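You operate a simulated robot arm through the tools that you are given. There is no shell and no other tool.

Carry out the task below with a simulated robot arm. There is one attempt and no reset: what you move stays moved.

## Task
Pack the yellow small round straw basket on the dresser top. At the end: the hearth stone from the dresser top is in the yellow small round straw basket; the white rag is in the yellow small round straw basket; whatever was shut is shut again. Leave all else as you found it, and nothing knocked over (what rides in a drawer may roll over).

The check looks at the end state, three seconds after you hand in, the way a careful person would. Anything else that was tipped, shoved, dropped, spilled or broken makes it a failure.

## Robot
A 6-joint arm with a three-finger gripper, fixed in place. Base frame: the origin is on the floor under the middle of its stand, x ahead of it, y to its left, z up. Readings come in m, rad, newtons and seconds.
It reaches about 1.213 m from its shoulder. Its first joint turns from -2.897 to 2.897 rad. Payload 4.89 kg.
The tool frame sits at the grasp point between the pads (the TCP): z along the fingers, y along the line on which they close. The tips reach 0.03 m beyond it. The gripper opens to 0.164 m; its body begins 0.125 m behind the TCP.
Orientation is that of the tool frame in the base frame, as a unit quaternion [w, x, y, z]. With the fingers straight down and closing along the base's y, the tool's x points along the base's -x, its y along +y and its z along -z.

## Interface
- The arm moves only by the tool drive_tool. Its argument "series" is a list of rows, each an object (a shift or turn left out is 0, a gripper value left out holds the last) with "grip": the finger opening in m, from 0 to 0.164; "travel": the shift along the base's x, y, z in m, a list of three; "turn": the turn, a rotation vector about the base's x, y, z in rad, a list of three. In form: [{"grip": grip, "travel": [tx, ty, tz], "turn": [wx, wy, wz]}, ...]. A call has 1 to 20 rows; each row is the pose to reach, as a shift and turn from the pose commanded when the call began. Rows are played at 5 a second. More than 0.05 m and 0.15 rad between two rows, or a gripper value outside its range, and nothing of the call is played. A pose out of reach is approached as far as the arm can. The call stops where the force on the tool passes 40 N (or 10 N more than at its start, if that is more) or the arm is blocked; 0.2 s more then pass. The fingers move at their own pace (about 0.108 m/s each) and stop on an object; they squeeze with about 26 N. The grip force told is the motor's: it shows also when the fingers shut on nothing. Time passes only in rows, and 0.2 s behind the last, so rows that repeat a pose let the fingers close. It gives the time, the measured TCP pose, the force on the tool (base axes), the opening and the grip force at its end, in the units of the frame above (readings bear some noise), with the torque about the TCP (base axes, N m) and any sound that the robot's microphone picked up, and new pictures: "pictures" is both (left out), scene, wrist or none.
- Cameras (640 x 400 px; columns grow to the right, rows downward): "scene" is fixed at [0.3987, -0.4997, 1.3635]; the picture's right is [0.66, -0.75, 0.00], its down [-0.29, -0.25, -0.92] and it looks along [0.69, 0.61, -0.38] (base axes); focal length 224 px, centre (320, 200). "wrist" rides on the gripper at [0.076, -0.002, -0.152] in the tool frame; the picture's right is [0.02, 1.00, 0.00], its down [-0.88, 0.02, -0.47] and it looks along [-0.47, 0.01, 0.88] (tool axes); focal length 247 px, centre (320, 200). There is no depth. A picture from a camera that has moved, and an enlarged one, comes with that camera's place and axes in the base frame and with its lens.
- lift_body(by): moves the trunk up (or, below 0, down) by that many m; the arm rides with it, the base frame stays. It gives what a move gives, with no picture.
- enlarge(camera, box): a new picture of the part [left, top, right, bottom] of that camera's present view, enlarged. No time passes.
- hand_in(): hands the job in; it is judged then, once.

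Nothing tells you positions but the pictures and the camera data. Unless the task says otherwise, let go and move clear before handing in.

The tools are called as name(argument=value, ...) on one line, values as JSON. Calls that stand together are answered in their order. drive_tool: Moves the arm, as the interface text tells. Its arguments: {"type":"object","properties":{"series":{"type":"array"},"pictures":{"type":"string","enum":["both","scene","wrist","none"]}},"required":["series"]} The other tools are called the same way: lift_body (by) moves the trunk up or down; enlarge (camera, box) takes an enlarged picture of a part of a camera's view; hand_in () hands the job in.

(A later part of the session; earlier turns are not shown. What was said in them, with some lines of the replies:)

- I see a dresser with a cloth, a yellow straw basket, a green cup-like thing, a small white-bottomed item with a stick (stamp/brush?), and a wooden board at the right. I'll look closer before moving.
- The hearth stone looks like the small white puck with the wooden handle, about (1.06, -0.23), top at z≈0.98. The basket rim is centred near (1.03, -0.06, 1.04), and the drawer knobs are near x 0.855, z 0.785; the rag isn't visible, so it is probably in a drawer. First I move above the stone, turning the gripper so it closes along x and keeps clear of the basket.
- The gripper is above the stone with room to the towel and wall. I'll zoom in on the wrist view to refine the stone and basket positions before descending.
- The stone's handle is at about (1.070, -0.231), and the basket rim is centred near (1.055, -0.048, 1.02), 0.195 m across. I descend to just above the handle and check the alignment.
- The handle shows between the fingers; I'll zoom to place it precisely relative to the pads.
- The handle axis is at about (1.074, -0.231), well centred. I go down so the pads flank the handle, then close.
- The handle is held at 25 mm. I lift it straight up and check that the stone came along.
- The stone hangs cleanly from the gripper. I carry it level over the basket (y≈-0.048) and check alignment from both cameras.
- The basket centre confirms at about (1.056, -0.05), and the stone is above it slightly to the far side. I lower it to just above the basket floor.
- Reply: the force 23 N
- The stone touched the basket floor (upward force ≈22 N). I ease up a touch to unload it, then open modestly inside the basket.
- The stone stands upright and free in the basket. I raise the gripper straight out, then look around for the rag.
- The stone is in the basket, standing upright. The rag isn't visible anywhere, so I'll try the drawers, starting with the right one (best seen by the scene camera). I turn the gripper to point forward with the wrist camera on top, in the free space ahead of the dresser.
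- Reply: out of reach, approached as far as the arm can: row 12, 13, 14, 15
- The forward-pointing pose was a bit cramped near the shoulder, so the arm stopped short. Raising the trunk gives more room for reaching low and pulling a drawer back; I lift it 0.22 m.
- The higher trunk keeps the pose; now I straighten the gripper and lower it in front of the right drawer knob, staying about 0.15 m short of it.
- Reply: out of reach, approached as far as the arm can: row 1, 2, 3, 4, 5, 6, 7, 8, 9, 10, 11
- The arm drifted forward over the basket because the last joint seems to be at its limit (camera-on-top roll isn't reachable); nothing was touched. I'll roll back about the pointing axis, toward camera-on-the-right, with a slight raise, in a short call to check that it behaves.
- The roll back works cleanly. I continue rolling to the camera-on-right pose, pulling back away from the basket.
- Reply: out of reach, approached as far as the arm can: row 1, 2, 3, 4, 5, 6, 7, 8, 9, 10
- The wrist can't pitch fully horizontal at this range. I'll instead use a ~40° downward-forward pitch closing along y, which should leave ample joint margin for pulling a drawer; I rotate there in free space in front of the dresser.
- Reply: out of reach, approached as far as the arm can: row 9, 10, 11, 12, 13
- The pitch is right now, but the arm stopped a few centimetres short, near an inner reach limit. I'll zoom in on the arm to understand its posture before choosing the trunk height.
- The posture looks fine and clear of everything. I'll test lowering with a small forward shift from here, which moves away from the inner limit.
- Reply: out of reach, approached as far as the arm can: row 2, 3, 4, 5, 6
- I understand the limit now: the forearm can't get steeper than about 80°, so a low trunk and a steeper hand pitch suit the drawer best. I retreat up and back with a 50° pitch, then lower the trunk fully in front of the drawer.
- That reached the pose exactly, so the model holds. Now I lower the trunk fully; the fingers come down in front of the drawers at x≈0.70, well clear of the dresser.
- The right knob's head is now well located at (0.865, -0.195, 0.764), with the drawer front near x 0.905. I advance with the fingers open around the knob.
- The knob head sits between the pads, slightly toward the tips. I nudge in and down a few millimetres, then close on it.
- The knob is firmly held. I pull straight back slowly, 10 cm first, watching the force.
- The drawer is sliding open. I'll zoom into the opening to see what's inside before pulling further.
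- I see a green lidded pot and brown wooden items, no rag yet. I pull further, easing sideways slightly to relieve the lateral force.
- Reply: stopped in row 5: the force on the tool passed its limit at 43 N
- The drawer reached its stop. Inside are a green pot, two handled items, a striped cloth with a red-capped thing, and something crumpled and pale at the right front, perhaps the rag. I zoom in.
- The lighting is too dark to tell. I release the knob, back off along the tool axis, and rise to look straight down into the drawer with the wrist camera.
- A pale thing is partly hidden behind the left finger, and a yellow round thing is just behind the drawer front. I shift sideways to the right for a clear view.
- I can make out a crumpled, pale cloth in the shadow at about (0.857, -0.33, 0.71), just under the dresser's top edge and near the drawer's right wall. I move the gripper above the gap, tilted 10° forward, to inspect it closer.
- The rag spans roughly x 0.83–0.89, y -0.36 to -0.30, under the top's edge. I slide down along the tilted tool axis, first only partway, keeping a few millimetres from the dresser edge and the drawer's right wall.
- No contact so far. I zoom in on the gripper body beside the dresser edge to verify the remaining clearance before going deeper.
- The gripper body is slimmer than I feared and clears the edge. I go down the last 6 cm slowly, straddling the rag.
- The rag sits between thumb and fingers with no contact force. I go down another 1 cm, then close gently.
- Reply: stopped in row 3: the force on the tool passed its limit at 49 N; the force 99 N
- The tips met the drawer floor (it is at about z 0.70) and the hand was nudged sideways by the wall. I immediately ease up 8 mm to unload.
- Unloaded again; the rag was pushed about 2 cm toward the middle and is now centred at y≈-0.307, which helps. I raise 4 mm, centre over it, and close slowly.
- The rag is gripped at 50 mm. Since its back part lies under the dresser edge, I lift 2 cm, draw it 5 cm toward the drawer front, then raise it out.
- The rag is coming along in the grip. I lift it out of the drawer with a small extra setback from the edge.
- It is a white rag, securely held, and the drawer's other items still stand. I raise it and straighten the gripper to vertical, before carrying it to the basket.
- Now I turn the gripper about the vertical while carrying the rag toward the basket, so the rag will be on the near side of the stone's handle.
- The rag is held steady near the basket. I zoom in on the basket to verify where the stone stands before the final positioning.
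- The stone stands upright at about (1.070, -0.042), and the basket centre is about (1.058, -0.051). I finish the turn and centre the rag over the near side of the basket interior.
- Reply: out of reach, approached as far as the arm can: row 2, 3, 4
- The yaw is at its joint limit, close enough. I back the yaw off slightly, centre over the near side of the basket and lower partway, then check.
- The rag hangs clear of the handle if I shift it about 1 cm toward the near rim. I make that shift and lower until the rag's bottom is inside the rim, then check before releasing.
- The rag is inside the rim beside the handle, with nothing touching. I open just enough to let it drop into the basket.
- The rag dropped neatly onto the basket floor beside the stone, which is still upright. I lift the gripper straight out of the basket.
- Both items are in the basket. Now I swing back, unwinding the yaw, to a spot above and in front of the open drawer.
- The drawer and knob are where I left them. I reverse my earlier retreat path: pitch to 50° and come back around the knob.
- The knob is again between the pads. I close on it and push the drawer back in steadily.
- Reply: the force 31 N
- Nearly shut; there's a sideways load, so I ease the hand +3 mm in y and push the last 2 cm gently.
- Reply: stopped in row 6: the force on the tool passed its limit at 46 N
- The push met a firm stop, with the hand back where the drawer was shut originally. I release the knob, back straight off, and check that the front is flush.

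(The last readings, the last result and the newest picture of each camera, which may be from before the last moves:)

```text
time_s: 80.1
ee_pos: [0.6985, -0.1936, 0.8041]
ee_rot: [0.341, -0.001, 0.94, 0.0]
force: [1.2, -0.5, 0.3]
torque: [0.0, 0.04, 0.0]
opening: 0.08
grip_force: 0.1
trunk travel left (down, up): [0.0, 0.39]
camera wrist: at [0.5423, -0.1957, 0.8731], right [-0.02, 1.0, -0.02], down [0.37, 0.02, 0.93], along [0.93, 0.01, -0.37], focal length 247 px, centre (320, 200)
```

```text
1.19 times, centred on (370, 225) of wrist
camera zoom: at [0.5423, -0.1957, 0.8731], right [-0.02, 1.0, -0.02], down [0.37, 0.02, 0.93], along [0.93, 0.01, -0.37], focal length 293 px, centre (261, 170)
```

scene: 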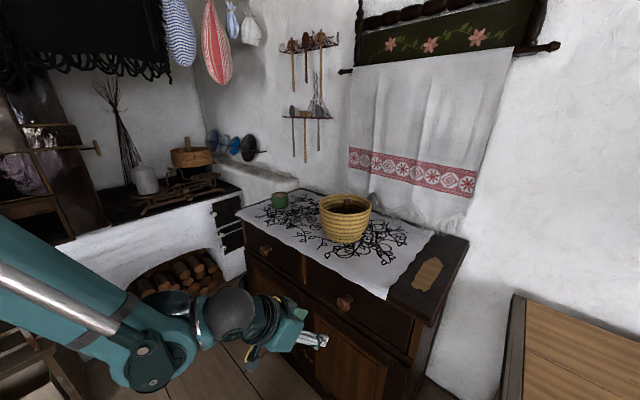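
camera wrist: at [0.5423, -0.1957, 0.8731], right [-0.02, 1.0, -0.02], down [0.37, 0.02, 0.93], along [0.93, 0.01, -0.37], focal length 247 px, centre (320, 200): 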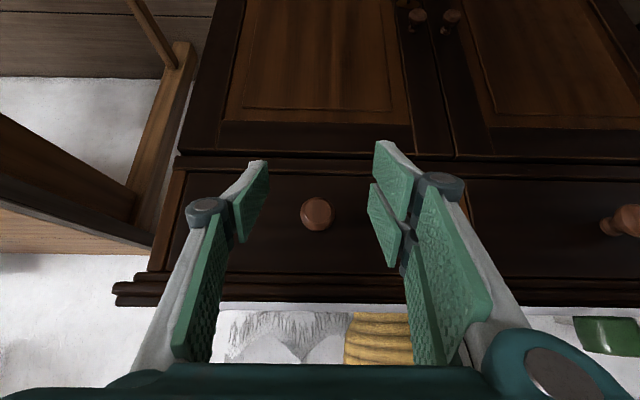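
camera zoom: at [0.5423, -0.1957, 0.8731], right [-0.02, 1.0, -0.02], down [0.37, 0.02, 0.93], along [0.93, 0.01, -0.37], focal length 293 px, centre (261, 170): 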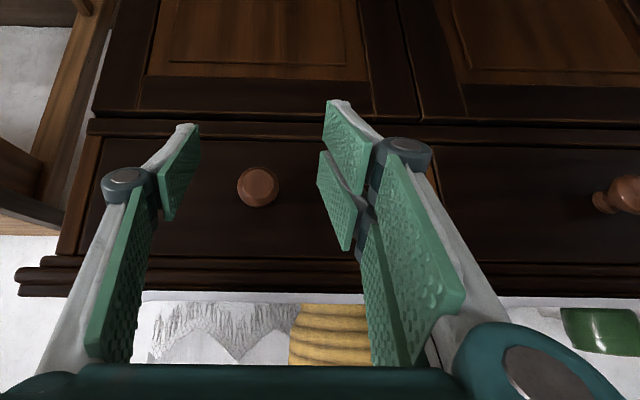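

The drawer front is flush again, matching the picture from before I opened it. I move the arm up and clear, and compare the whole dresser with the start.

drive_tool(series=[{"travel": [-0.02, 0, 0.03]}, {"travel": [-0.04, 0, 0.07]}, {"travel": [-0.05, 0, 0.115]}, {"travel": [-0.05, 0, 0.16], "turn": [0, 0.1, 0]}, {"travel": [-0.045, 0.01, 0.205], "turn": [0, 0.22, 0]}, {"travel": [-0.035, 0.03, 0.25], "turn": [0, 0.34, 0]}, {"travel": [-0.025, 0.05, 0.29], "turn": [0, 0.46, 0]}, {"travel": [-0.015, 0.08, 0.32], "turn": [0, 0.58, 0]}, {"travel": [0.0, 0.11, 0.35], "turn": [0, 0.698, 0]}, {"travel": [0.0, 0.14, 0.385], "turn": [0, 0.698, 0]}, {"travel": [0.0, 0.17, 0.42], "turn": [0, 0.698, 0]}, {"travel": [0.0, 0.2, 0.45], "turn": [0, 0.698, 0]}, {"travel": [0.0, 0.2, 0.45], "turn": [0, 0.698, 0]}])

enlarge(camera="scene", box=[220, 170, 480, 330])

enlarge(camera="wrist", box=[120, 110, 500, 350])

```text
refused: row 6 steps farther than a row can; nothing moved
```

```text
2.46 times, centred on (350, 250) of scene
camera zoom: at [0.3987, -0.4997, 1.3635], right [0.66, -0.75, 0.0], down [-0.29, -0.25, -0.92], along [0.69, 0.61, -0.38], focal length 551 px, centre (246, 77)
```

zoom: 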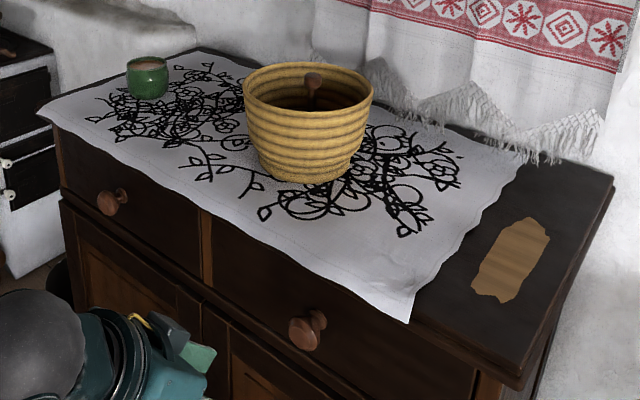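

```text
1.67 times, centred on (310, 230) of wrist
camera zoom: at [0.5423, -0.1957, 0.8731], right [-0.02, 1.0, -0.02], down [0.37, 0.02, 0.93], along [0.93, 0.01, -0.37], focal length 412 px, centre (337, 150)
```

zoom: 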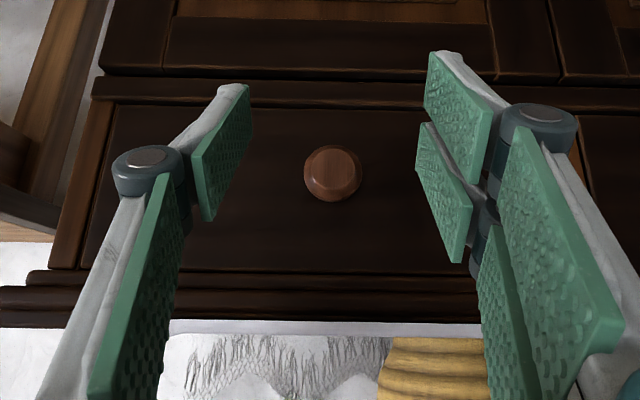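

The scene matches the start apart from the packed items; that retreat call was refused for one oversized step. I repeat it with smaller steps.

drive_tool(series=[{"travel": [-0.02, 0, 0.03]}, {"travel": [-0.04, 0, 0.065]}, {"travel": [-0.05, 0, 0.1]}, {"travel": [-0.05, 0, 0.14], "turn": [0, 0.1, 0]}, {"travel": [-0.045, 0.01, 0.175], "turn": [0, 0.22, 0]}, {"travel": [-0.035, 0.03, 0.21], "turn": [0, 0.34, 0]}, {"travel": [-0.025, 0.05, 0.245], "turn": [0, 0.46, 0]}, {"travel": [-0.015, 0.075, 0.28], "turn": [0, 0.58, 0]}, {"travel": [0.0, 0.1, 0.315], "turn": [0, 0.698, 0]}, {"travel": [0.0, 0.13, 0.35], "turn": [0, 0.698, 0]}, {"travel": [0.0, 0.16, 0.385], "turn": [0, 0.698, 0]}, {"travel": [0.0, 0.19, 0.42], "turn": [0, 0.698, 0]}, {"travel": [0.0, 0.2, 0.45], "turn": [0, 0.698, 0]}, {"travel": [0.0, 0.2, 0.45], "turn": [0, 0.698, 0]}])

enlarge(camera="wrist", box=[120, 110, 500, 350])

enlarge(camera="scene", box=[230, 180, 480, 400])

```text
time_s: 83.1
ee_pos: [0.6992, 0.0068, 1.2542]
ee_rot: [0.0, -0.001, 1.0, 0.0]
force: [0.6, 0.6, 0.1]
torque: [0.05, -0.01, -0.02]
opening: 0.0801
grip_force: 0.1
trunk travel left (down, up): [0.0, 0.39]
camera wrist: at [0.6224, 0.0044, 1.4079], right [-0.02, 1.0, 0.0], down [0.88, 0.02, 0.47], along [0.47, 0.01, -0.88], focal length 247 px, centre (320, 200)
```

scene: 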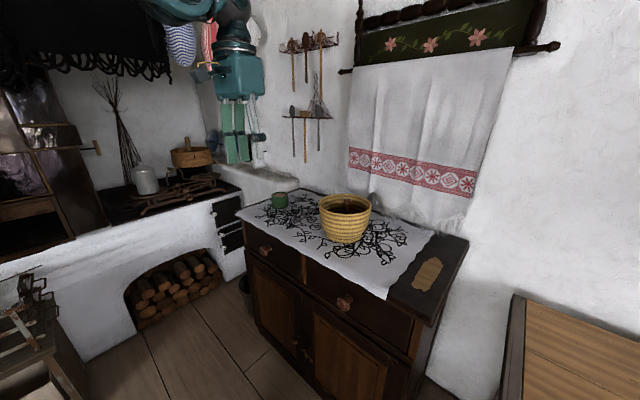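
wrist: 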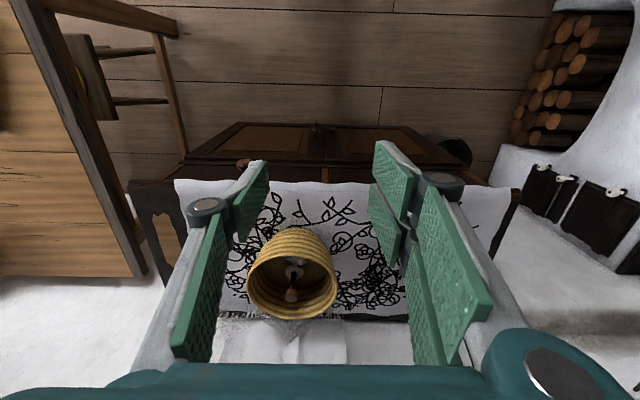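

```text
1.67 times, centred on (310, 230) of wrist
camera zoom: at [0.6224, 0.0044, 1.4079], right [-0.02, 1.0, 0.0], down [0.88, 0.02, 0.47], along [0.47, 0.01, -0.88], focal length 412 px, centre (337, 150)
```

zoom: 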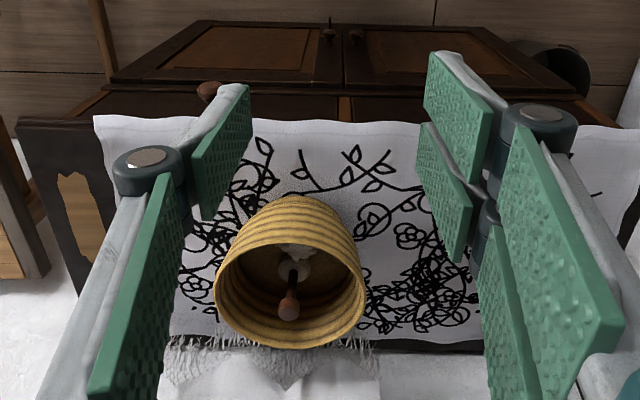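

```text
1.82 times, centred on (355, 290) of scene
camera zoom: at [0.3987, -0.4997, 1.3635], right [0.66, -0.75, 0.0], down [-0.29, -0.25, -0.92], along [0.69, 0.61, -0.38], focal length 407 px, centre (256, 36)
```

zoom: 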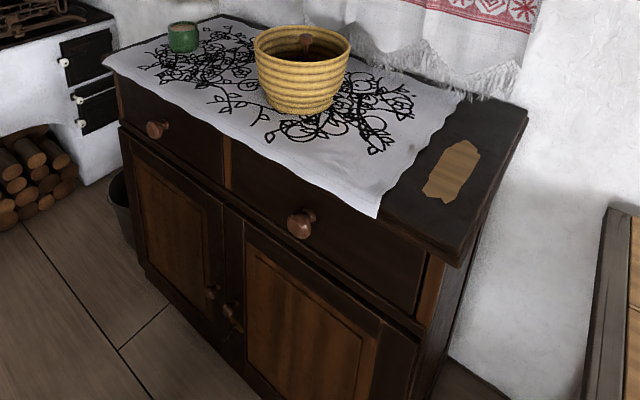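

The stone and the white rag are in the basket, the drawer is shut flush, nothing else has moved, and the arm is clear. I hand in the job.

hand_in()

```text
The job is handed in.
```

The basket is packed: the hearth stone stands upright in the yellow straw basket, and the white rag lies beside it on the basket floor. I've handed the job in, and no verdict came back.

- **Rag:** it was in the dresser's right-hand drawer, under the top's front edge. While reaching for it, the fingers pressed hard on the drawer floor (about 88 N) and pushed the rag about 2 cm sideways. The other things I could see in the drawer were still standing afterwards.
- **Drawer:** I pushed it shut until it met a firm stop. Its front looks flush, matching the picture from before I opened it.
- **Everything else:** the green cup, the cloth and the basket look unmoved in the last pictures. The gripper is empty and clear of the dresser.

The trunk is 7.5 cm lower than it was at the start; I left it there.
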